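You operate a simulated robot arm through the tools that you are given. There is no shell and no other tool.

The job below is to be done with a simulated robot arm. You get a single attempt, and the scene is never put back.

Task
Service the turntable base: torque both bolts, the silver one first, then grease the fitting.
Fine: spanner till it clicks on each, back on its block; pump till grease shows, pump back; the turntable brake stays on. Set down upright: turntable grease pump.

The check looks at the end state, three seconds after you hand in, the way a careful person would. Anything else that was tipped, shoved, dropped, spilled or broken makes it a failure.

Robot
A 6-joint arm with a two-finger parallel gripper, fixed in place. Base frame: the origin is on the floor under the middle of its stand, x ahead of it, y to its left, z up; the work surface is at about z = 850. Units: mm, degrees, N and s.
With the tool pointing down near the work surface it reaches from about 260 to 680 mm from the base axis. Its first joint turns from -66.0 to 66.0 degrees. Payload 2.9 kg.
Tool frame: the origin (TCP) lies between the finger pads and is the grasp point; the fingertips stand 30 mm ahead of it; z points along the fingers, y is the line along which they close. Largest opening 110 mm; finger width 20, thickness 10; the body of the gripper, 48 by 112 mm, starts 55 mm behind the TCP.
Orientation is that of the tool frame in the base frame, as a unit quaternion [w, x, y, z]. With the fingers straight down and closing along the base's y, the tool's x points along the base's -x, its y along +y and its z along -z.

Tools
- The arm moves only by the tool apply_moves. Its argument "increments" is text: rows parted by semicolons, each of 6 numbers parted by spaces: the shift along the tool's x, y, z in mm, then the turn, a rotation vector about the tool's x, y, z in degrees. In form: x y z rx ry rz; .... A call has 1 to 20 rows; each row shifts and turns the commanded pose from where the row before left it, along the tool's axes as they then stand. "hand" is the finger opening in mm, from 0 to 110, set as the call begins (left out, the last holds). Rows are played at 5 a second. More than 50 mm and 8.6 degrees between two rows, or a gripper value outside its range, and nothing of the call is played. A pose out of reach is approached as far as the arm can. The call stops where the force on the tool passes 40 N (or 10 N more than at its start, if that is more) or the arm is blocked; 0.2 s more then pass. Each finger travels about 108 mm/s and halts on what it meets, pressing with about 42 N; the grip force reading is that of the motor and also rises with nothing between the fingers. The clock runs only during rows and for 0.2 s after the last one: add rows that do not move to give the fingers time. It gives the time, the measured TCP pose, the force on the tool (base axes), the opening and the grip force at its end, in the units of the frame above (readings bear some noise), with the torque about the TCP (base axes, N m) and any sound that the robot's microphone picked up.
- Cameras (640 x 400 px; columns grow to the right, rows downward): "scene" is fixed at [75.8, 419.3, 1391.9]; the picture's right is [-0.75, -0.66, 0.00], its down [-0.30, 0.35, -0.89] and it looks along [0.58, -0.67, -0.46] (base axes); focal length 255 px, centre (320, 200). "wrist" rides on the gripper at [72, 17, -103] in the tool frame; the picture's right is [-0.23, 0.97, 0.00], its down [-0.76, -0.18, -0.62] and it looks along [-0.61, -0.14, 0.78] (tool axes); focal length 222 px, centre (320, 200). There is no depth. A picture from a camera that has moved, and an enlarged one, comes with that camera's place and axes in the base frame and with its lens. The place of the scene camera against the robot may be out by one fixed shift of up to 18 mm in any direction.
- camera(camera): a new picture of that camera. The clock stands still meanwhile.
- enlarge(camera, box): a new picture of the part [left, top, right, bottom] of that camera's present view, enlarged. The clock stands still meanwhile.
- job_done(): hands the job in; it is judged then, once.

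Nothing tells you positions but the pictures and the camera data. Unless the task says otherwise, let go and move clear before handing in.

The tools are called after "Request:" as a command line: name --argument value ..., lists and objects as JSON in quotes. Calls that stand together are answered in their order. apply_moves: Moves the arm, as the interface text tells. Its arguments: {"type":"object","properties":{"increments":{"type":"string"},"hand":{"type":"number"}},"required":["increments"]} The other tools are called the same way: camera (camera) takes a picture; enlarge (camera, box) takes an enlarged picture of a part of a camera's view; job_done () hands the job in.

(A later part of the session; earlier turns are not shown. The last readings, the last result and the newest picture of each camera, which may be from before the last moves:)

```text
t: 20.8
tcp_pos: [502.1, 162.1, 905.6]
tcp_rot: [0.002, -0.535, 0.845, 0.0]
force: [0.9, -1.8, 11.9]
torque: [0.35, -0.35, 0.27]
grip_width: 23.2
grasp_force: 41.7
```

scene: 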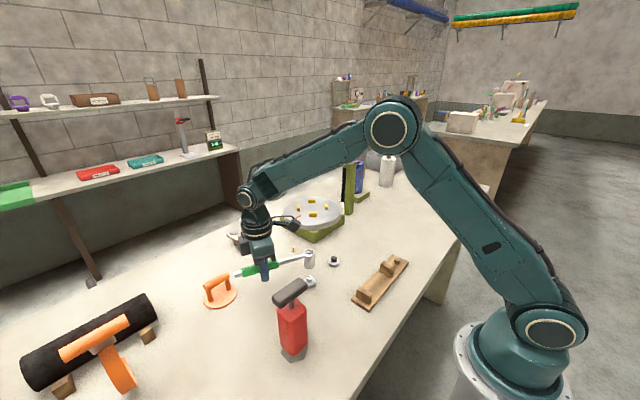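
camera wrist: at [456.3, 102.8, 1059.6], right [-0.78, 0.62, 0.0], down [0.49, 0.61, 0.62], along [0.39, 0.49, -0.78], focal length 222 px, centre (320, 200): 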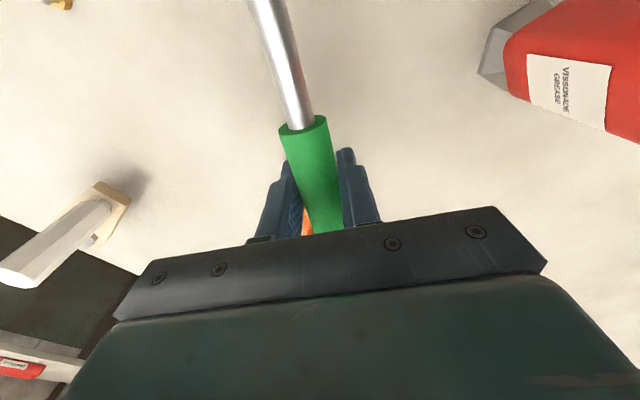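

The socket is seated. Now I'll start turning clockwise about the bolt axis in small increments, watching the torque and listening for the click.

Request:
apply_moves --increments "0.075 -4.27 0 0 0 2; 0.075 -4.27 0 0 0 2; 0.075 -4.27 0 0 0 2; 0 0 0 0 0 0"

Request:
enlarge --camera "scene" --box '[280, 240, 340, 290]'

```text
t: 21.8
tcp_pos: [512.7, 155.9, 906.2]
tcp_rot: [0.001, -0.49, 0.872, -0.001]
force: [4.1, 0.5, 9.6]
torque: [0.06, -0.08, 0.45]
grip_width: 23.0
grasp_force: 42.1
```

```text
8.00 times, centred on (310, 265) of scene
camera zoom: at [75.8, 419.3, 1391.9], right [-0.75, -0.66, 0.0], down [-0.3, 0.35, -0.89], along [0.58, -0.67, -0.46], focal length 2037 px, centre (400, -320)
```

zoom: 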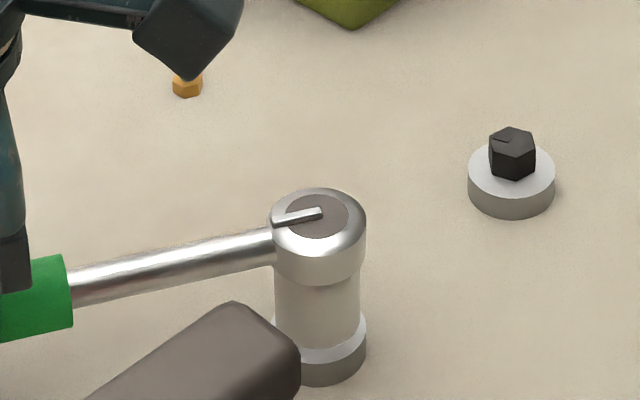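

Only light resistance so far. Continuing the clockwise swing.

Request:
apply_moves --increments "0.075 -4.27 0 0 0 2; 0.075 -4.27 0 0 0 2; 0.075 -4.27 0 0 0 2; 0.075 -4.27 0 0 0 2; 0.075 -4.27 0 0 0 2; 0 0 0 0 0 0"

Request:
enlarge --camera "scene" --box '[270, 230, 340, 290]'

```text
t: 23.2
tcp_pos: [532.2, 144.2, 905.7]
tcp_rot: [0.0, -0.413, 0.911, 0.001]
force: [3.5, 3.5, 13.2]
torque: [0.05, -0.08, 0.03]
grip_width: 22.9
grasp_force: 41.6
```

```text
6.67 times, centred on (305, 260) of scene
camera zoom: at [75.7, 419.4, 1391.9], right [-0.75, -0.66, 0.0], down [-0.3, 0.35, -0.89], along [0.58, -0.67, -0.46], focal length 1697 px, centre (420, -200)
```

zoom: 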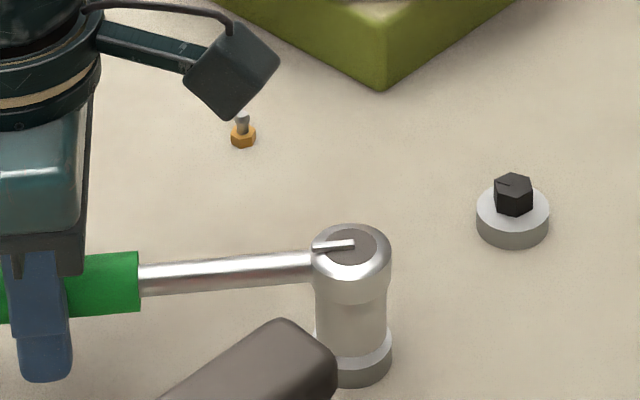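

The handle is at about 49° and still turning easily. Continuing.

Request:
apply_moves --increments "0.075 -4.27 0 0 0 2; 0.075 -4.27 0 0 0 2; 0.075 -4.27 0 0 0 2; 0.075 -4.27 0 0 0 2; 0.075 -4.27 0 0 0 2; 0 0 0 0 0 0"

Request:
enlarge --camera "scene" --box '[220, 210, 340, 310]'

```text
t: 24.6
tcp_pos: [545.2, 128.2, 906.9]
tcp_rot: [0.0, -0.33, 0.944, 0.001]
force: [5.3, 3.7, 11.7]
torque: [-0.04, -0.01, 0.01]
grip_width: 23.0
grasp_force: 42.0
```

```text
4.00 times, centred on (280, 260) of scene
camera zoom: at [75.7, 419.4, 1391.9], right [-0.75, -0.66, 0.0], down [-0.3, 0.35, -0.89], along [0.58, -0.67, -0.46], focal length 1018 px, centre (480, -40)
```

zoom: 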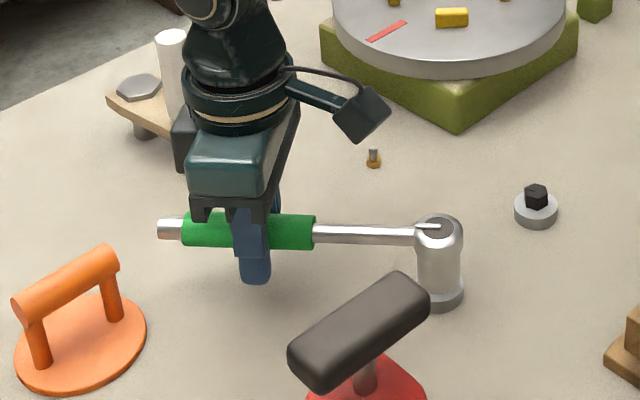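

Well clear of the suction handle, and still no resistance torque. Continuing the swing.

Request:
apply_moves --increments "0.075 -4.27 0 0 0 2; 0.075 -4.27 0 0 0 2; 0.075 -4.27 0 0 0 2; 0.075 -4.27 0 0 0 2; 0.075 -4.27 0 0 0 2; 0.075 -4.27 0 0 0 2; 0 0 0 0 0 0"

```text
t: 26.2
tcp_pos: [559.2, 105.2, 906.3]
tcp_rot: [0.002, -0.231, 0.973, 0.0]
force: [13.7, 7.7, 10.0]
torque: [0.14, -0.29, 0.03]
grip_width: 23.2
grasp_force: 41.7
```

A radial force is building because my assumed pivot is slightly off. I'll shift outward along the handle to relieve it.

Request:
apply_moves --increments "-1.5 0 0 0 0 0; 0 0 0 0 0 0"

Request:
enlarge --camera "scene" --box '[220, 210, 340, 310]'

Request:
camera --camera "wrist"

```text
t: 26.8
tcp_pos: [559.7, 106.2, 905.7]
tcp_rot: [0.0, -0.231, 0.973, 0.0]
force: [3.8, 2.3, 13.0]
torque: [0.05, -0.08, -0.01]
grip_width: 22.9
grasp_force: 42.1
```

```text
4.00 times, centred on (280, 260) of scene
camera zoom: at [75.7, 419.3, 1391.9], right [-0.75, -0.66, 0.0], down [-0.3, 0.35, -0.89], along [0.58, -0.67, -0.46], focal length 1018 px, centre (480, -40)
```

zoom: 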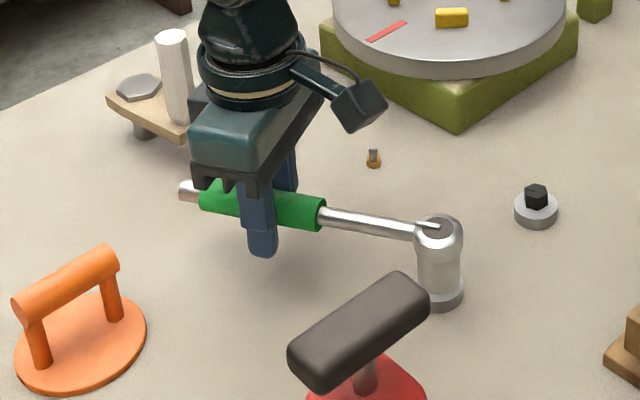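

```text
taken
camera wrist: at [487.6, 88.5, 1008.7], right [-0.23, 0.97, 0.0], down [0.76, 0.18, 0.62], along [0.6, 0.15, -0.78], focal length 222 px, centre (320, 200)
```

wrist: 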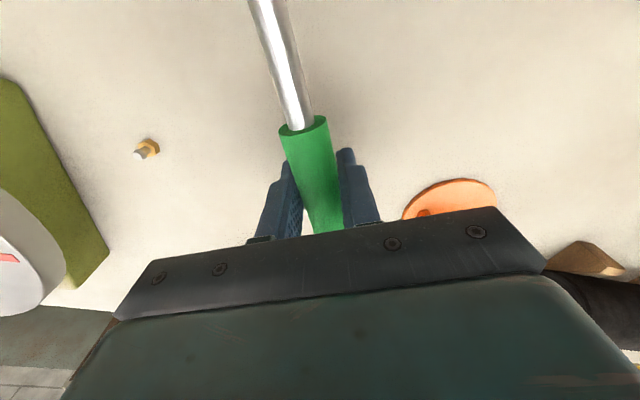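

The force has dropped to about 4 N. Continuing the clockwise swing with the corrected pivot.

Request:
apply_moves --increments "-0.6 -4.29 0 0 0 2; 0.075 -4.29 0 0 0 2; 0.075 -4.29 0 0 0 2; 0.075 -4.29 0 0 0 2; 0.075 -4.29 0 0 0 2; 0.075 -4.29 0 0 0 2; 0 0 0 0 0 0"

```text
t: 28.4
tcp_pos: [571.1, 82.0, 905.7]
tcp_rot: [0.001, -0.128, 0.992, 0.001]
force: [-14.6, -4.2, 20.5]
torque: [-0.06, 0.25, -0.11]
grip_width: 23.2
grasp_force: 41.8
```

Now there is tension the other way, about 15 N inward. I'll look before adjusting.

Request:
enlarge --camera "scene" --box '[270, 220, 350, 290]'

Request:
camera --camera "wrist"

Request:
camera --camera "scene"

```text
5.71 times, centred on (310, 255) of scene
camera zoom: at [75.1, 419.2, 1392.0], right [-0.75, -0.66, 0.0], down [-0.3, 0.35, -0.89], along [0.58, -0.67, -0.46], focal length 1455 px, centre (377, -114)
```

zoom: 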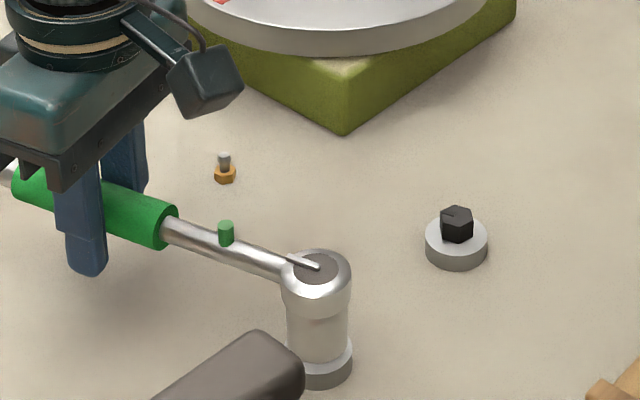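

```text
taken
camera wrist: at [494.9, 79.6, 1008.2], right [-0.03, 1.0, 0.0], down [0.78, 0.02, 0.62], along [0.62, 0.02, -0.78], focal length 222 px, centre (320, 200)
```

wrist: 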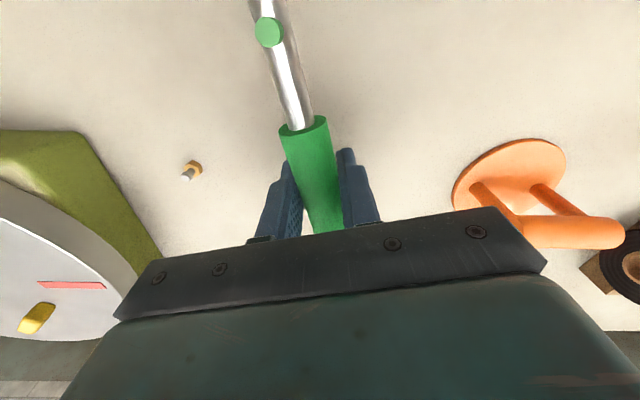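

```text
taken
```

scene: 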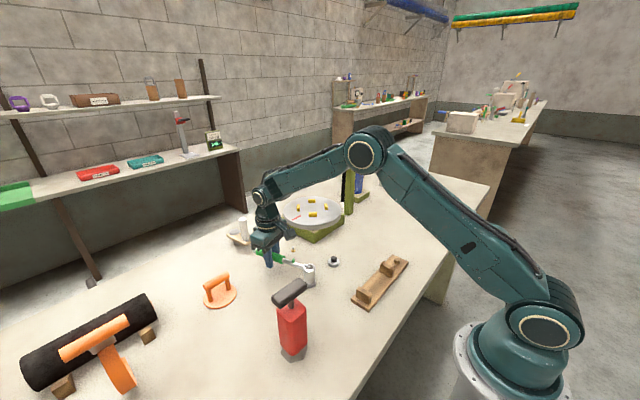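

A small green pin has popped up on the spanner's shaft that wasn't there before, probably the torque-reached (click) indicator. I'll inspect it closely before moving anything.

Request:
enlarge --camera "scene" --box '[290, 245, 325, 275]'

Request:
enlarge --camera "wrist" --box '[230, 0, 330, 70]'

```text
13.33 times, centred on (308, 260) of scene
camera zoom: at [75.1, 419.2, 1392.0], right [-0.75, -0.66, 0.0], down [-0.3, 0.35, -0.89], along [0.58, -0.67, -0.46], focal length 3394 px, centre (487, -600)
```

zoom: 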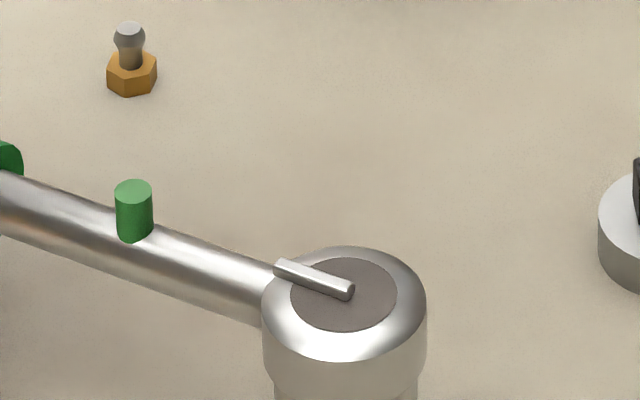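

```text
5.71 times, centred on (280, 35) of wrist
camera zoom: at [494.9, 79.6, 1008.2], right [-0.03, 1.0, 0.0], down [0.78, 0.02, 0.62], along [0.62, 0.02, -0.78], focal length 1269 px, centre (549, 1143)
```

zoom: 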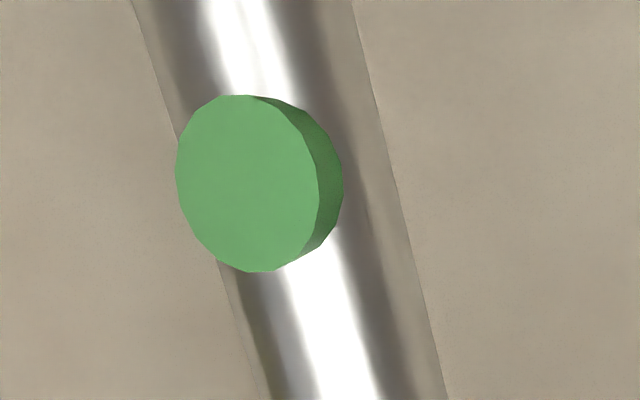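

The pin is clearly up, consistent with the click having been reached. I'll hold still for a moment and re-read the forces and any sound.

Request:
apply_moves --increments "0 0 0 0 0 0; 0 0 0 0 0 0"

Request:
enlarge --camera "scene" --box '[270, 220, 350, 290]'

```text
t: 29.0
tcp_pos: [569.9, 81.8, 905.0]
tcp_rot: [0.0, -0.128, 0.992, 0.001]
force: [-14.6, -4.1, 18.5]
torque: [0.03, -0.05, -0.01]
grip_width: 23.0
grasp_force: 42.1
```

```text
5.71 times, centred on (310, 255) of scene
camera zoom: at [75.1, 419.2, 1392.0], right [-0.75, -0.66, 0.0], down [-0.3, 0.35, -0.89], along [0.58, -0.67, -0.46], focal length 1455 px, centre (377, -114)
```

zoom: 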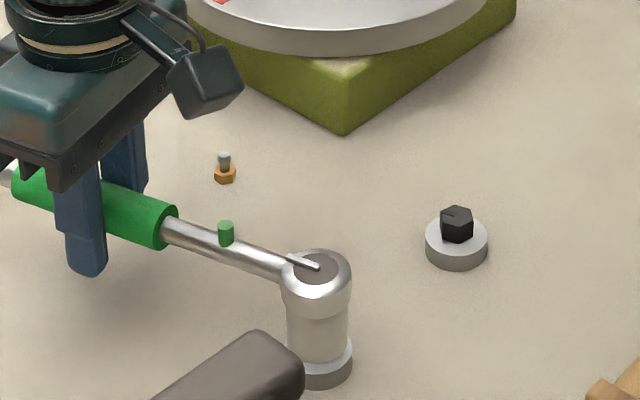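

The pin stays up, so I take the silver bolt as torqued and will not turn it further. I'll relieve the side load, then lift the socket straight off.

Request:
apply_moves --increments "1.8 0 -1.5 0 0 0; 0 0 0 0 0 0"

```text
t: 29.6
tcp_pos: [569.2, 81.7, 905.7]
tcp_rot: [0.003, -0.129, 0.992, 0.001]
force: [5.6, -0.5, 2.4]
torque: [0.12, -0.52, 0.2]
grip_width: 23.1
grasp_force: 42.1
```

The load is relieved. Lifting straight up.

Request:
apply_moves --increments "0 0 -3 0 0 0; 0 0 -4 0 0 0; 0 0 -6 0 0 0; 0 0 -12 0 0 0; 0 0 -20 0 0 0; 0 0 -25 0 0 0; 0 0 0 0 0 0"

Request:
enlarge --camera "scene" --box '[270, 220, 350, 290]'

Request:
camera --camera "wrist"

```text
t: 31.2
tcp_pos: [568.5, 82.1, 977.4]
tcp_rot: [0.0, -0.129, 0.992, 0.001]
force: [-0.2, -0.1, -1.9]
torque: [0.05, -0.1, -0.04]
grip_width: 23.2
grasp_force: 42.5
```

```text
5.71 times, centred on (310, 255) of scene
camera zoom: at [75.8, 419.3, 1391.9], right [-0.75, -0.66, 0.0], down [-0.3, 0.35, -0.89], along [0.58, -0.67, -0.46], focal length 1455 px, centre (377, -114)
```

zoom: 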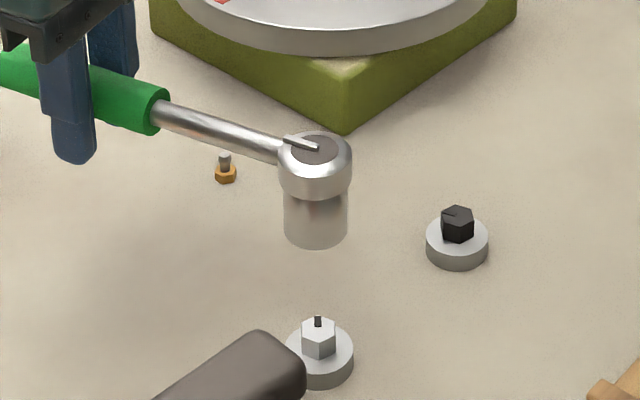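

```text
taken
camera wrist: at [493.9, 80.1, 1080.4], right [-0.03, 1.0, 0.0], down [0.78, 0.02, 0.62], along [0.62, 0.02, -0.78], focal length 222 px, centre (320, 200)
```

wrist: 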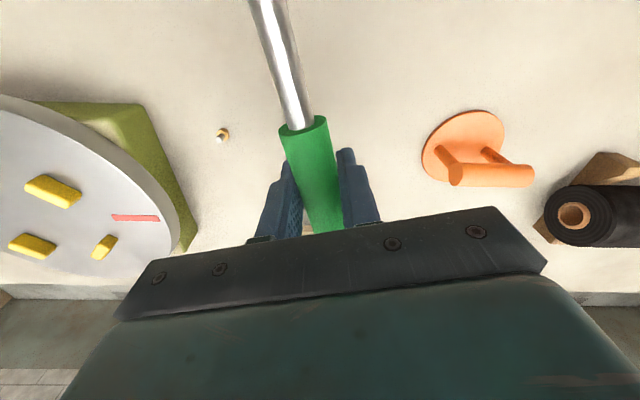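

The silver bolt's mark has rotated about 50° clockwise and the pin has retracted, so that bolt is done. Next I'll measure the black bolt's exact position and hex phase with the same camera view.

Request:
apply_moves --increments "28.5 -16.7 -23.1 0 0 0; 28.5 -16.7 -23.1 0 0 0; 28.5 -16.7 -23.1 0 0 0; 0 0 0 0 0 -8.367; 0 0 0 0 0 -8.367; 0 0 0 0 0 -8.367; 0 0 0 0 0 -8.367; 0 0 0 0 0 -8.367; 0 0 0 0 0 -8.367; 0 0 0 0 0 -8.367; 0 0 0 0 0 -8.367; 0 0 0 0 0 -8.367; 0 0 0 0 0 0; 0 0 0 0 0 0"

Request:
camera --camera "wrist"

Request:
enlarge --camera "wrist" --box '[290, 0, 400, 80]'

```text
t: 34.2
tcp_pos: [499.6, 12.3, 1044.3]
tcp_rot: [-0.001, 0.708, -0.707, 0.0]
force: [0.1, 0.3, -2.6]
torque: [0.13, 0.02, 0.0]
grip_width: 23.1
grasp_force: 42.0
```

```text
taken
camera wrist: at [481.8, -60.6, 1148.7], right [-0.97, 0.22, 0.0], down [0.18, 0.76, 0.62], along [0.14, 0.61, -0.78], focal length 222 px, centre (320, 200)
```

wrist: 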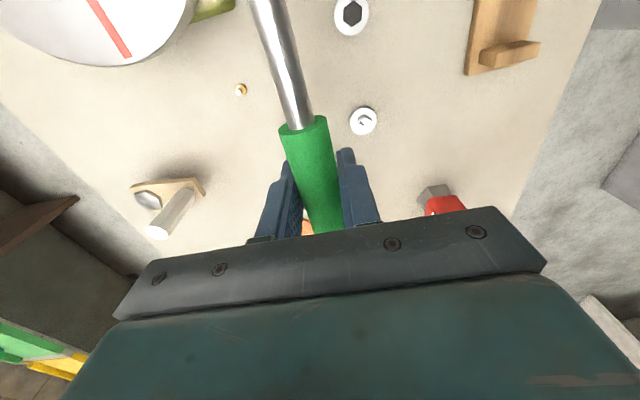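

```text
5.00 times, centred on (345, 40) of wrist
camera zoom: at [481.8, -60.6, 1148.7], right [-0.97, 0.22, 0.0], down [0.18, 0.76, 0.62], along [0.14, 0.61, -0.78], focal length 1111 px, centre (195, 1000)
```

zoom: 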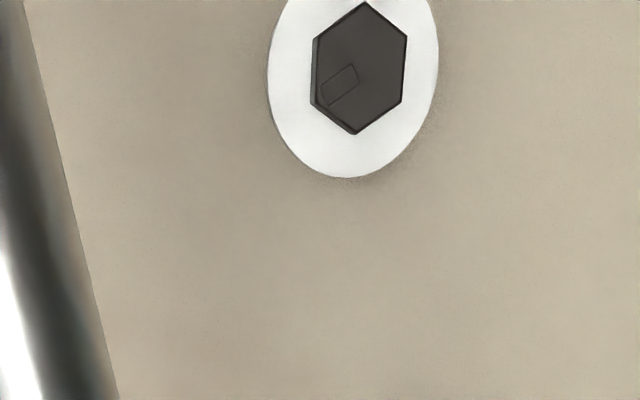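

The black bolt is at about (450.1, -59.1) with hex phase about 17°. I'll bring the handle to about 77° above it and descend partway. I'll keep the fingertips above the nearby silver bolt head at the start.

Request:
apply_moves --increments "-24 10.6 0 0 0 0; -24.1 10.6 0 0 0 0; 0 0 0 0 0 6.4; 0 0 0 0 0 6.4; 0 0 30 0 0 0; 0 0 30 0 0 0; 0 0 30 0 0 0; 0 0 0 0 0 0; 0 0 0 0 0 0"

Request:
camera --camera "wrist"

Request:
enlarge --camera "scene" --box '[300, 220, 360, 270]'

Request:
camera --camera "scene"

```text
t: 36.2
tcp_pos: [477.6, 59.8, 953.0]
tcp_rot: [0.002, -0.624, 0.781, 0.001]
force: [-0.4, -0.1, -2.5]
torque: [0.12, -0.03, 0.0]
grip_width: 23.2
grasp_force: 41.4
```

```text
taken
camera wrist: at [444.5, -8.3, 1056.7], right [-0.9, 0.44, 0.0], down [0.34, 0.7, 0.62], along [0.27, 0.56, -0.78], focal length 222 px, centre (320, 200)
```

wrist: 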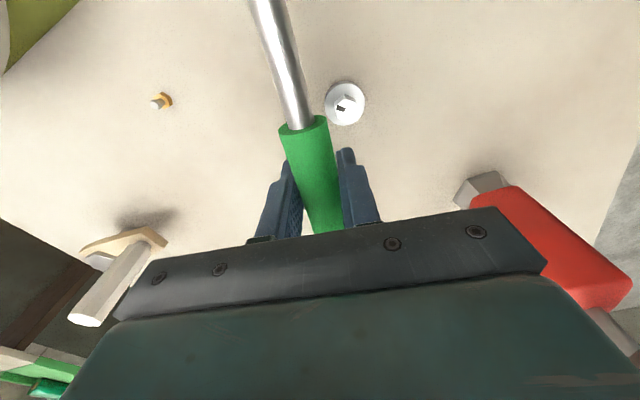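

```text
8.00 times, centred on (330, 245) of scene
camera zoom: at [75.8, 419.3, 1391.9], right [-0.75, -0.66, 0.0], down [-0.3, 0.35, -0.89], along [0.58, -0.67, -0.46], focal length 2037 px, centre (240, -160)
```

zoom: 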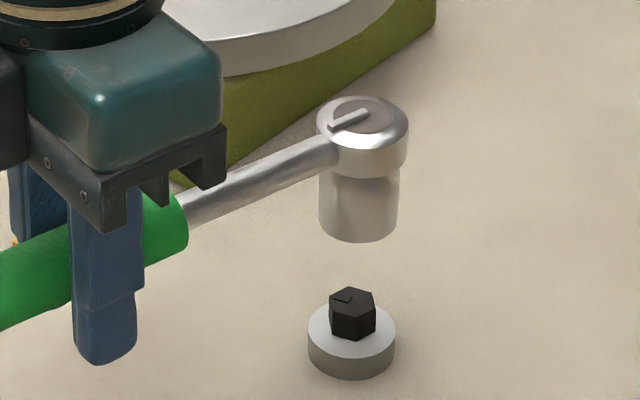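

```text
taken
```

scene: 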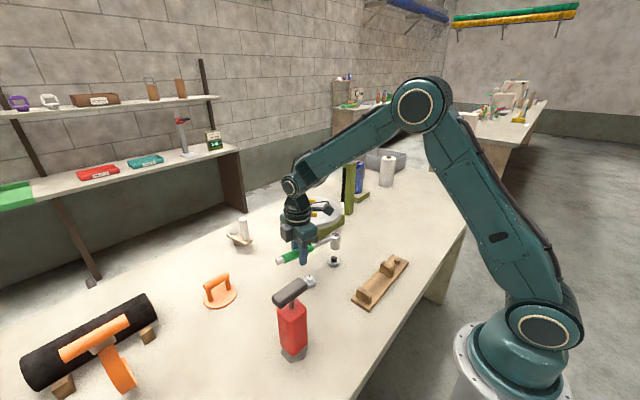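

The socket is about 1.4 mm off, which agrees with the header pose. I'll correct this and lower to just above the hex.

Request:
apply_moves --increments "-1.5 -0.28 10 0 0 0; 0 0 10 0 0 0; 0 0 10 0 0 0; 0 0 0 0 0 0; 0 0 0 0 0 0"

Request:
camera --camera "wrist"

Request:
enlarge --camera "scene" --box '[300, 220, 360, 270]'

Request:
enlarge --camera "scene" --box '[270, 235, 340, 295]'

```text
t: 37.4
tcp_pos: [477.9, 61.2, 925.5]
tcp_rot: [0.0, -0.625, 0.781, 0.001]
force: [0.3, 0.0, -2.6]
torque: [0.12, -0.01, -0.01]
grip_width: 23.3
grasp_force: 42.2
```

```text
taken
camera wrist: at [445.5, -5.9, 1027.3], right [-0.9, 0.44, 0.0], down [0.34, 0.7, 0.62], along [0.27, 0.56, -0.78], focal length 222 px, centre (320, 200)
```

wrist: 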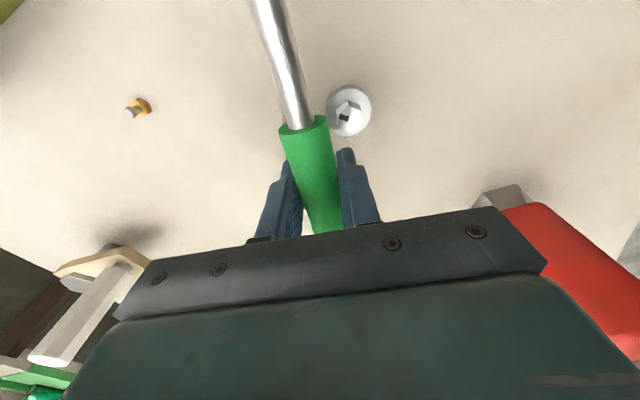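

```text
8.00 times, centred on (330, 245) of scene
camera zoom: at [75.8, 419.3, 1391.9], right [-0.75, -0.66, 0.0], down [-0.3, 0.35, -0.89], along [0.58, -0.67, -0.46], focal length 2037 px, centre (240, -160)
```

zoom: 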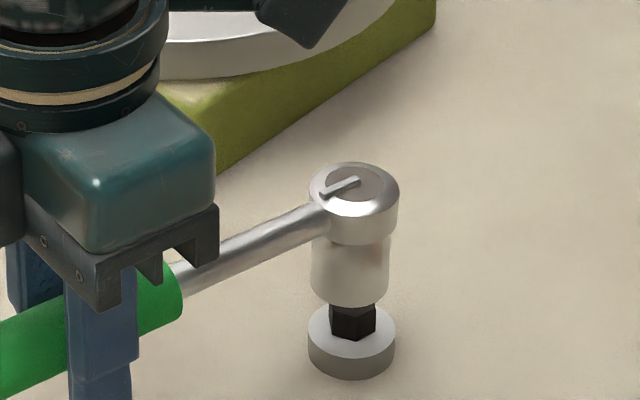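

```text
6.67 times, centred on (305, 265) of scene
camera zoom: at [75.8, 419.3, 1391.9], right [-0.75, -0.66, 0.0], down [-0.3, 0.35, -0.89], along [0.58, -0.67, -0.46], focal length 1697 px, centre (420, -233)
```

zoom: 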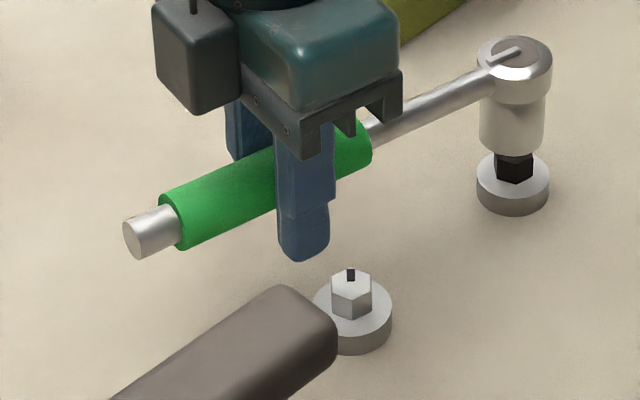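

Slight overshoot by about 1 mm. I'll correct that and lower a bit more.

Request:
apply_moves --increments "1.0 0.2 4 0 0 0; 0 0 2 0 0 0; 0 0 0 0 0 0; 0 0 0 0 0 0"

Request:
enlarge --camera "wrist" --box '[240, 60, 400, 160]'

Request:
enlarge --camera "scene" --box '[300, 220, 360, 270]'

```text
t: 38.4
tcp_pos: [476.5, 60.7, 920.0]
tcp_rot: [0.001, -0.625, 0.78, 0.001]
force: [0.5, 0.0, -3.2]
torque: [0.12, -0.03, 0.0]
grip_width: 23.1
grasp_force: 42.0
```

```text
4.00 times, centred on (320, 110) of wrist
camera zoom: at [444.8, -6.5, 1022.0], right [-0.9, 0.44, 0.0], down [0.34, 0.7, 0.62], along [0.27, 0.56, -0.78], focal length 888 px, centre (320, 560)
```

zoom: 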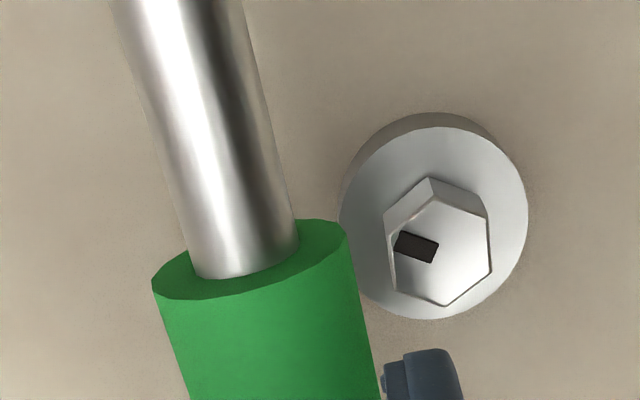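

```text
8.00 times, centred on (330, 245) of scene
camera zoom: at [75.8, 419.3, 1391.9], right [-0.75, -0.66, 0.0], down [-0.3, 0.35, -0.89], along [0.58, -0.67, -0.46], focal length 2037 px, centre (240, -160)
```

zoom: 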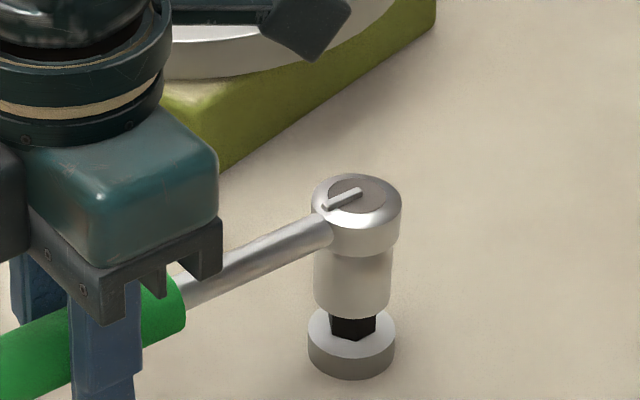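

Aligned laterally. Lowering over the hex, staying high enough for the fingertips to clear the silver bolt.

Request:
apply_moves --increments "0 0 3 0 0 0; 0 0 3 0 0 0; 0 0 2.5 0 0 0; 0 0 0 0 0 0"

Request:
enlarge --camera "scene" --box '[300, 220, 360, 270]'

Request:
enlarge --camera "scene" --box '[270, 235, 340, 295]'

```text
t: 39.4
tcp_pos: [479.0, 60.2, 910.4]
tcp_rot: [0.0, -0.624, 0.781, 0.001]
force: [-0.3, -0.2, -2.8]
torque: [0.1, -0.04, -0.01]
grip_width: 22.8
grasp_force: 41.4
```

```text
8.00 times, centred on (330, 245) of scene
camera zoom: at [75.8, 419.3, 1391.9], right [-0.75, -0.66, 0.0], down [-0.3, 0.35, -0.89], along [0.58, -0.67, -0.46], focal length 2037 px, centre (240, -160)
```

zoom: 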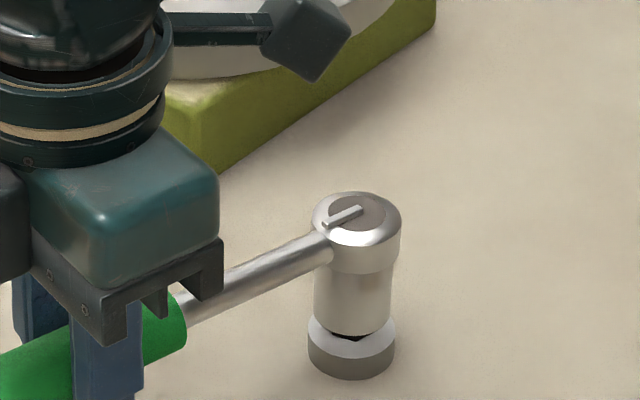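

```text
6.67 times, centred on (305, 265) of scene
camera zoom: at [75.8, 419.3, 1391.9], right [-0.75, -0.66, 0.0], down [-0.3, 0.35, -0.89], along [0.58, -0.67, -0.46], focal length 1697 px, centre (420, -233)
```

zoom: 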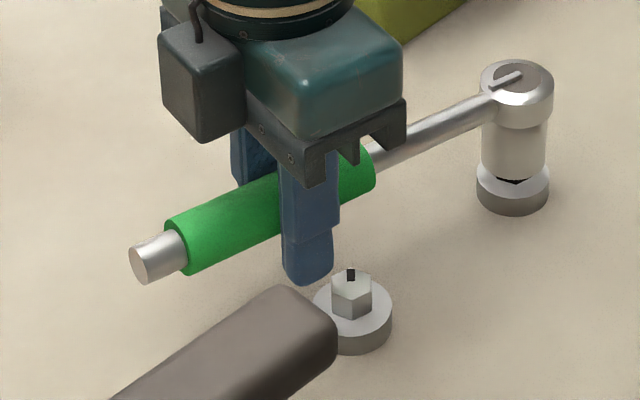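

The socket is partly engaged over the black hex with no contact force. I'll turn 5° at this height to clear the silver bolt, then seat fully.

Request:
apply_moves --increments "0.117 -5.35 0 0 0 2.5; 0.117 -5.35 0 0 0 2.5; 0 0 0 0 0 0"

Request:
enlarge --camera "scene" --box '[270, 225, 350, 295]'

```text
t: 40.2
tcp_pos: [488.2, 56.2, 912.0]
tcp_rot: [0.001, -0.59, 0.808, 0.0]
force: [0.2, 0.0, -2.7]
torque: [0.13, -0.05, 0.01]
grip_width: 23.0
grasp_force: 42.0
```

```text
5.71 times, centred on (310, 260) of scene
camera zoom: at [75.9, 419.3, 1391.9], right [-0.75, -0.66, 0.0], down [-0.3, 0.35, -0.89], along [0.58, -0.67, -0.46], focal length 1455 px, centre (377, -143)
```

zoom: 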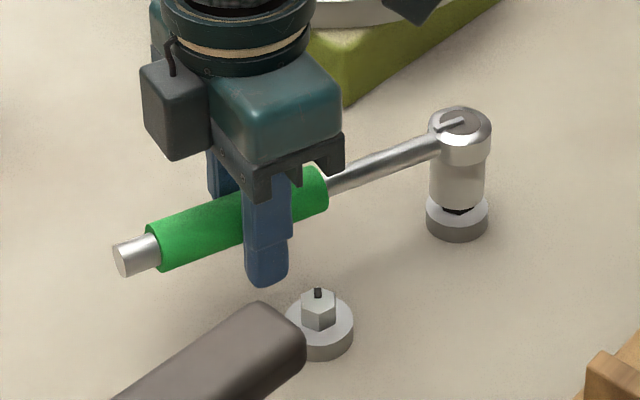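

Clear of the silver bolt now. Lowering to seat fully on the black bolt's flange.

Request:
apply_moves --increments "0 0 2 0 0 0; 0 0 2 0 0 0; 0 0 1 0 0 0; 0 0 0 0 0 0"

Request:
enlarge --camera "scene" --box '[270, 225, 350, 295]'

```text
t: 41.2
tcp_pos: [488.3, 57.3, 907.2]
tcp_rot: [0.002, -0.59, 0.807, 0.0]
force: [-1.4, -1.7, 9.8]
torque: [-0.41, 0.22, -0.17]
grip_width: 23.0
grasp_force: 42.0
```

```text
5.71 times, centred on (310, 260) of scene
camera zoom: at [75.6, 419.3, 1391.9], right [-0.75, -0.66, 0.0], down [-0.3, 0.35, -0.89], along [0.58, -0.67, -0.46], focal length 1455 px, centre (377, -143)
```

zoom: 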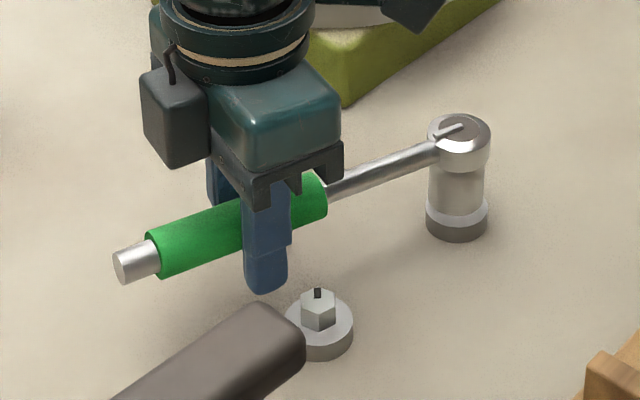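

Seated with about 12 N down. Turning clockwise now.

Request:
apply_moves --increments "0.075 -4.28 0 0 0 2; 0.075 -4.28 0 0 0 2; 0.075 -4.28 0 0 0 2; 0.075 -4.28 0 0 0 2; 0.075 -4.28 0 0 0 2; 0 0 0 0 0 0"

Request:
enlarge --camera "scene" --box '[270, 225, 350, 295]'

```text
t: 42.6
tcp_pos: [509.1, 48.7, 907.0]
tcp_rot: [0.0, -0.517, 0.856, 0.001]
force: [0.2, -3.1, 16.8]
torque: [-0.06, -0.01, 0.18]
grip_width: 23.0
grasp_force: 42.8
```

```text
5.71 times, centred on (310, 260) of scene
camera zoom: at [75.5, 419.2, 1391.9], right [-0.75, -0.66, 0.0], down [-0.3, 0.35, -0.89], along [0.58, -0.67, -0.46], focal length 1455 px, centre (377, -143)
```

zoom: 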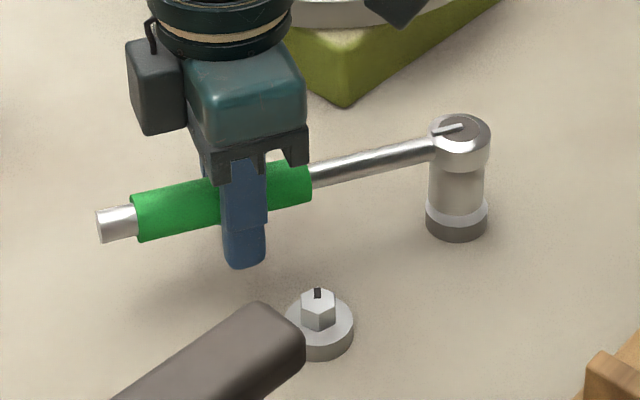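

No pin yet at about 62°. Continuing.

Request:
apply_moves --increments "0.075 -4.28 -0.5 0 0 2; 0.075 -4.28 0 0 0 2; 0.075 -4.28 0 0 0 2; 0.075 -4.28 0 0 0 2; 0.075 -4.28 0 0 0 2; 0 0 0 0 0 0"

Request:
enlarge --camera "scene" --box '[270, 225, 350, 295]'

```text
t: 44.0
tcp_pos: [525.3, 37.4, 907.2]
tcp_rot: [0.001, -0.44, 0.898, 0.001]
force: [3.4, 3.3, 12.3]
torque: [0.06, 0.0, 0.04]
grip_width: 23.3
grasp_force: 42.2
```

```text
5.71 times, centred on (310, 260) of scene
camera zoom: at [75.7, 419.4, 1391.9], right [-0.75, -0.66, 0.0], down [-0.3, 0.35, -0.89], along [0.58, -0.67, -0.46], focal length 1455 px, centre (377, -143)
```

zoom: 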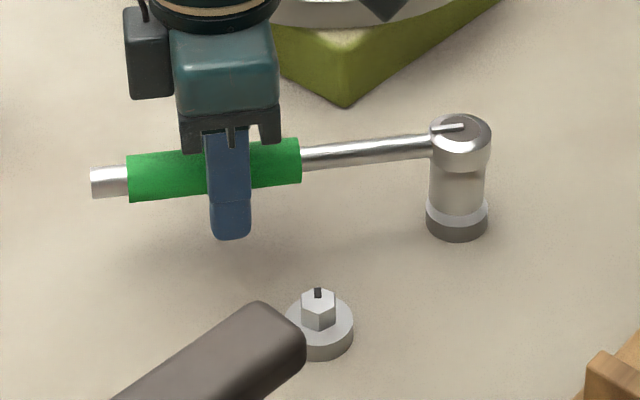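

Still no pin at about 52°. Continuing in smaller chunks with a small radial correction.

Request:
apply_moves --increments "-0.4 -4.28 0 0 0 2; 0.075 -4.28 0 0 0 2; 0.075 -4.28 0 0 0 2; 0.075 -4.28 0 0 0 2; 0 0 0 0 0 0"

Request:
enlarge --camera "scene" --box '[270, 225, 350, 295]'

```text
t: 45.2
tcp_pos: [538.2, 27.4, 907.1]
tcp_rot: [0.0, -0.377, 0.926, 0.001]
force: [4.9, 2.8, 4.7]
torque: [0.07, -0.1, 0.21]
grip_width: 23.0
grasp_force: 42.0
```

```text
5.71 times, centred on (310, 260) of scene
camera zoom: at [75.9, 419.4, 1391.9], right [-0.75, -0.66, 0.0], down [-0.3, 0.35, -0.89], along [0.58, -0.67, -0.46], focal length 1455 px, centre (377, -143)
```

zoom: 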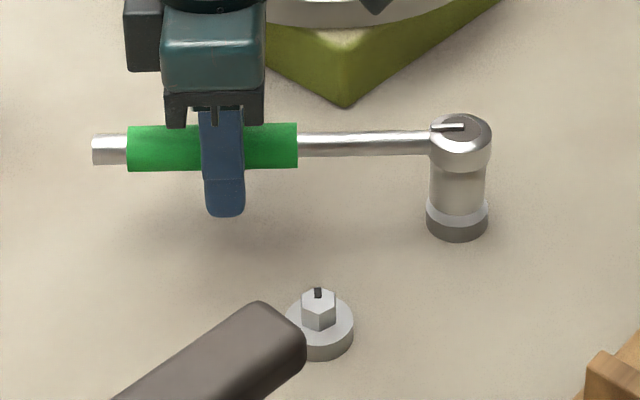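

At about 44° and still no pin. Continuing.

Request:
apply_moves --increments "-0.5 -4.28 0.5 0 0 2; 0.075 -4.28 0 0 0 2; 0.075 -4.28 0 0 0 2; 0 0 0 0 0 0"

Request:
enlarge --camera "scene" --box '[270, 225, 350, 295]'

```text
t: 46.2
tcp_pos: [546.8, 16.3, 906.0]
tcp_rot: [0.0, -0.327, 0.945, 0.001]
force: [-3.4, -2.7, 10.6]
torque: [-0.1, 0.1, -0.01]
grip_width: 23.0
grasp_force: 41.8
```

```text
5.71 times, centred on (310, 260) of scene
camera zoom: at [75.5, 419.3, 1391.9], right [-0.75, -0.66, 0.0], down [-0.3, 0.35, -0.89], along [0.58, -0.67, -0.46], focal length 1455 px, centre (377, -143)
```

zoom: 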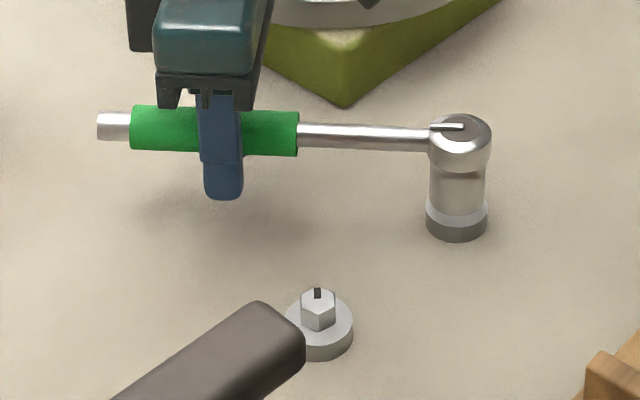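

About 34° turned since seating. Continuing in 4° steps and watching for the pin.

Request:
apply_moves --increments "0.3 -4.28 0 0 0 2; 0.075 -4.28 0 0 0 2; 0 0 0 0 0 0"

Request:
enlarge --camera "scene" --box '[280, 220, 350, 280]'

```text
t: 47.0
tcp_pos: [552.1, 10.0, 907.3]
tcp_rot: [0.001, -0.294, 0.956, 0.0]
force: [-4.3, -5.9, 9.2]
torque: [-0.04, 0.02, 0.24]
grip_width: 23.0
grasp_force: 41.7
```

```text
6.67 times, centred on (315, 250) of scene
camera zoom: at [75.5, 419.2, 1392.0], right [-0.75, -0.66, 0.0], down [-0.3, 0.35, -0.89], along [0.58, -0.67, -0.46], focal length 1697 px, centre (353, -133)
```

zoom: 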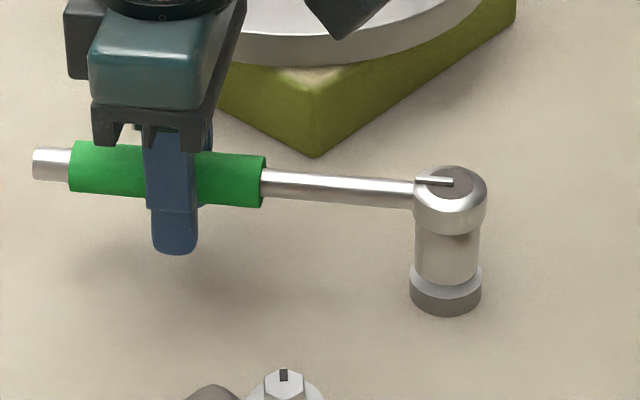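

No pin yet. Small radial correction and another 4°.

Request:
apply_moves --increments "0.6 -4.28 0 0 0 2; 0.075 -4.28 0 0 0 2; 0 0 0 0 0 0"

Request:
enlarge --camera "scene" --box '[280, 220, 350, 280]'

```text
t: 47.8
tcp_pos: [557.4, 2.8, 906.7]
tcp_rot: [0.0, -0.262, 0.965, 0.0]
force: [0.6, -1.1, 11.2]
torque: [-0.01, 0.04, 0.15]
grip_width: 23.1
grasp_force: 41.6
```

```text
6.67 times, centred on (315, 250) of scene
camera zoom: at [75.6, 419.3, 1391.9], right [-0.75, -0.66, 0.0], down [-0.3, 0.35, -0.89], along [0.58, -0.67, -0.46], focal length 1697 px, centre (353, -133)
```

zoom: 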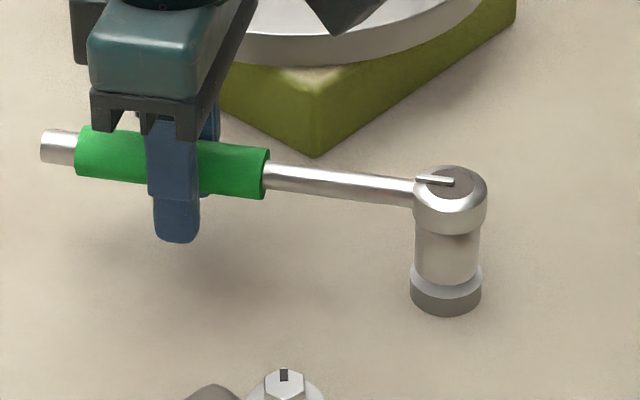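

42° since seating. Continuing another 4°.

Request:
apply_moves --increments "0.075 -4.28 0 0 0 2; 0.075 -4.28 0 0 0 2; 0 0 0 0 0 0"

Request:
enlarge --camera "scene" --box '[280, 220, 350, 280]'

```text
t: 48.6
tcp_pos: [561.1, -5.3, 906.4]
tcp_rot: [0.001, -0.227, 0.974, 0.0]
force: [2.7, -0.7, 15.7]
torque: [-0.08, 0.06, 0.17]
grip_width: 22.9
grasp_force: 42.2
```

```text
6.67 times, centred on (315, 250) of scene
camera zoom: at [75.6, 419.3, 1391.9], right [-0.75, -0.66, 0.0], down [-0.3, 0.35, -0.89], along [0.58, -0.67, -0.46], focal length 1697 px, centre (353, -133)
```

zoom: 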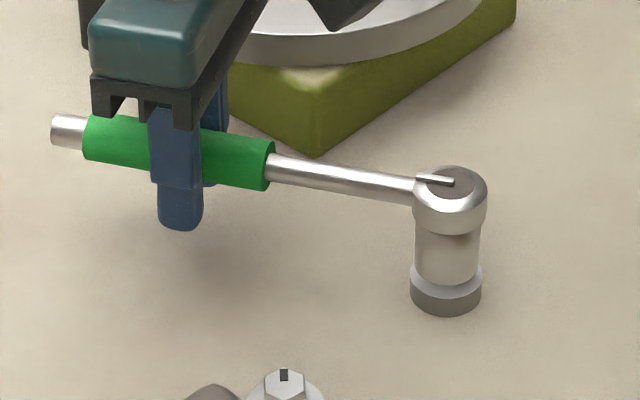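

46° since seating and no pin yet. Another 4°.

Request:
apply_moves --increments "0.075 -4.28 -0.3 0 0 2; 0.075 -4.28 0 0 0 2; 0 0 0 0 0 0"

Request:
enlarge --camera "scene" --box '[280, 220, 350, 280]'

```text
t: 49.4
tcp_pos: [563.5, -14.0, 906.6]
tcp_rot: [0.001, -0.193, 0.981, 0.0]
force: [10.1, 0.0, 6.5]
torque: [0.19, -0.37, 0.21]
grip_width: 23.1
grasp_force: 42.0
```

```text
6.67 times, centred on (315, 250) of scene
camera zoom: at [75.9, 419.4, 1391.9], right [-0.75, -0.66, 0.0], down [-0.3, 0.35, -0.89], along [0.58, -0.67, -0.46], focal length 1697 px, centre (353, -133)
```

zoom: 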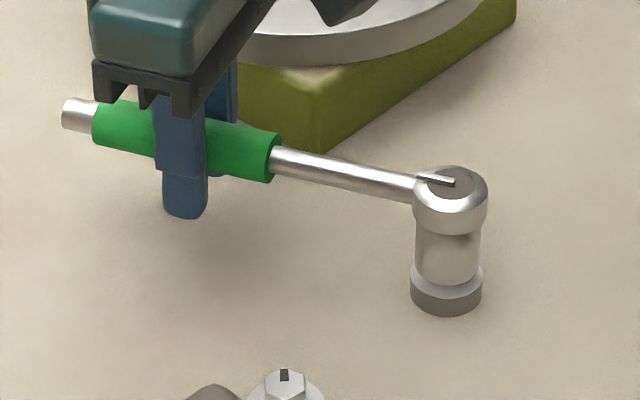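

50° turned with no pin yet, so the black bolt needs more. I'll correct the radial load and continue.

Request:
apply_moves --increments "-1.0 -4.28 0.2 0 0 2; 0.075 -4.28 0 0 0 2; 0 0 0 0 0 0"

Request:
enlarge --camera "scene" --box '[280, 220, 350, 280]'

Request:
camera --camera "wrist"

```text
t: 50.2
tcp_pos: [567.7, -21.7, 906.1]
tcp_rot: [0.0, -0.159, 0.987, 0.001]
force: [2.4, -1.3, 12.0]
torque: [-0.05, 0.06, 0.22]
grip_width: 23.2
grasp_force: 41.5
```

```text
6.67 times, centred on (315, 250) of scene
camera zoom: at [75.7, 419.3, 1391.9], right [-0.75, -0.66, 0.0], down [-0.3, 0.35, -0.89], along [0.58, -0.67, -0.46], focal length 1697 px, centre (353, -133)
```

zoom: 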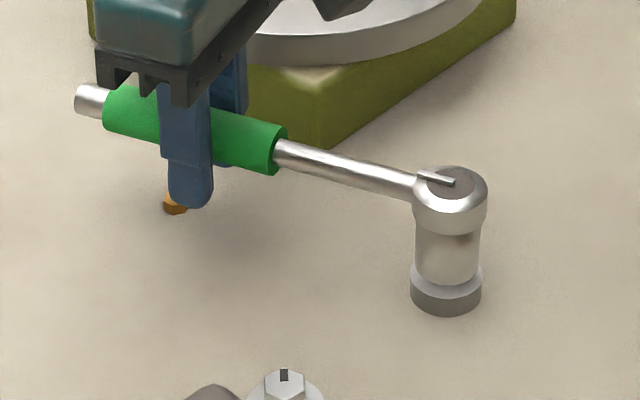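

```text
taken
camera wrist: at [493.1, -27.8, 1009.8], right [-0.09, 1.0, 0.0], down [0.78, 0.07, 0.62], along [0.62, 0.06, -0.78], focal length 222 px, centre (320, 200)
```

wrist: 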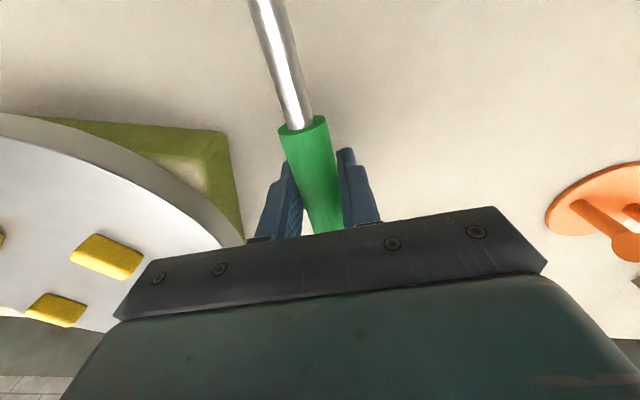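

Still no pin after 54°. There's room down to about 2° before the turntable gets close, so continuing.

Request:
apply_moves --increments "-0.2 -4.28 0 0 0 2; 0.075 -4.28 0 0 0 2; 0 0 0 0 0 0"

Request:
enlarge --camera "scene" --box '[280, 220, 350, 280]'

```text
t: 51.0
tcp_pos: [570.0, -28.9, 908.3]
tcp_rot: [-0.001, -0.123, 0.992, 0.001]
force: [-6.2, -5.5, 6.6]
torque: [0.03, -0.09, 0.32]
grip_width: 23.0
grasp_force: 41.8
```

```text
6.67 times, centred on (315, 250) of scene
camera zoom: at [75.5, 419.2, 1391.9], right [-0.75, -0.66, 0.0], down [-0.3, 0.35, -0.89], along [0.58, -0.67, -0.46], focal length 1697 px, centre (353, -133)
```

zoom: 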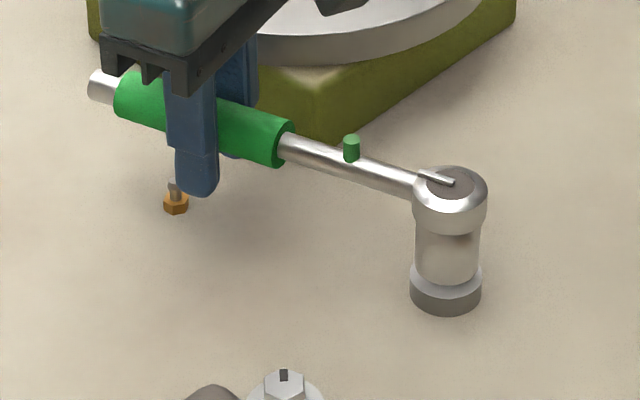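

The green pin popped up, so the black bolt has clicked. I'll stop turning, relieve the load and lift straight off.

Request:
apply_moves --increments "0.8 0 -1 0 0 0; 0 0 -3 0 0 0; 0 0 -4 0 0 0; 0 0 -6 0 0 0; 0 0 -12 0 0 0; 0 0 -20 0 0 0; 0 0 -25 0 0 0; 0 0 0 0 0 0"

Request:
enlarge --camera "scene" --box '[280, 220, 350, 280]'

Request:
camera --camera "wrist"

```text
t: 52.8
tcp_pos: [568.8, -28.4, 978.7]
tcp_rot: [0.0, -0.124, 0.992, 0.001]
force: [0.1, 0.5, -3.2]
torque: [0.04, -0.08, 0.01]
grip_width: 23.3
grasp_force: 41.8
```

```text
6.67 times, centred on (315, 250) of scene
camera zoom: at [75.8, 419.3, 1391.9], right [-0.75, -0.66, 0.0], down [-0.3, 0.35, -0.89], along [0.58, -0.67, -0.46], focal length 1697 px, centre (353, -133)
```

zoom: 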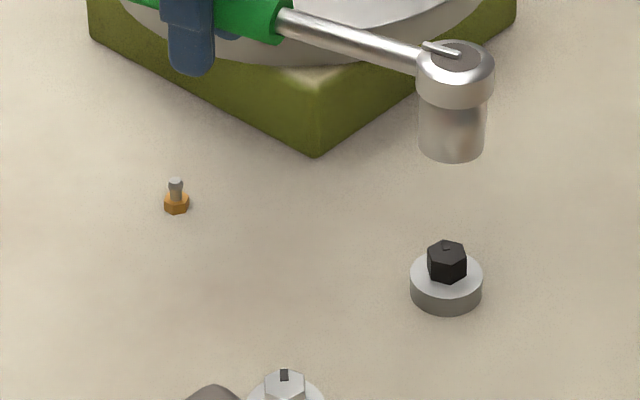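

```text
taken
camera wrist: at [493.8, -29.9, 1080.8], right [-0.02, 1.0, 0.0], down [0.78, 0.02, 0.62], along [0.62, 0.01, -0.78], focal length 222 px, centre (320, 200)
```

wrist: 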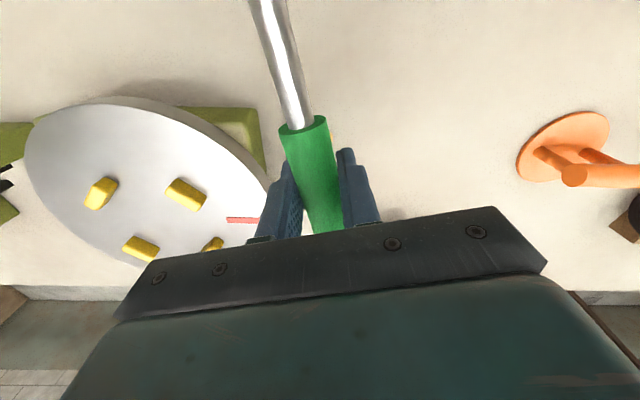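

The black bolt's mark has rotated too. Now to return the spanner: I'll move clear and turn the hand back to the pickup orientation.

Request:
apply_moves --increments "38.3 9 -10 0 0 0; 38.3 9 -10 0 0 0; 38.3 9 -10 0 0 0; 0 0 0 0 0 -8.42; 0 0 0 0 0 -8.42; 0 0 0 0 0 -8.42; 0 0 0 0 0 -8.42; 0 0 0 0 0 -8.42; 0 0 0 0 0 -8.42; 0 0 0 0 0 -8.42; 0 0 0 0 0 -8.42; 0 0 0 0 0 -8.42; 0 0 0 0 0 0; 0 0 0 0 0 0"

Request:
camera --camera "wrist"

```text
t: 55.8
tcp_pos: [453.4, -31.9, 1007.2]
tcp_rot: [-0.001, 0.708, -0.706, -0.001]
force: [-0.6, -0.9, -2.5]
torque: [0.1, -0.02, 0.01]
grip_width: 23.4
grasp_force: 41.9
```

```text
taken
camera wrist: at [435.4, -104.6, 1110.4], right [-0.97, 0.23, 0.0], down [0.18, 0.76, 0.62], along [0.14, 0.61, -0.78], focal length 222 px, centre (320, 200)
```

wrist: 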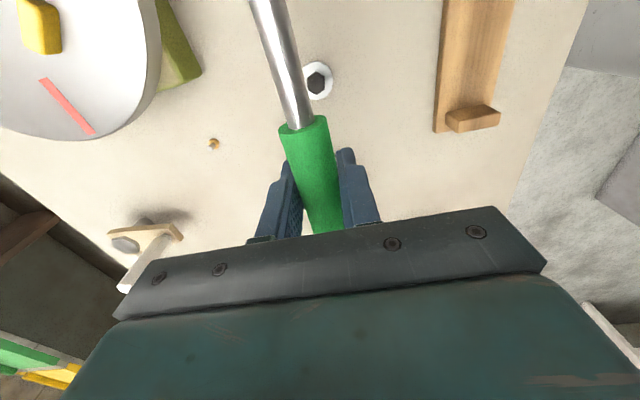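

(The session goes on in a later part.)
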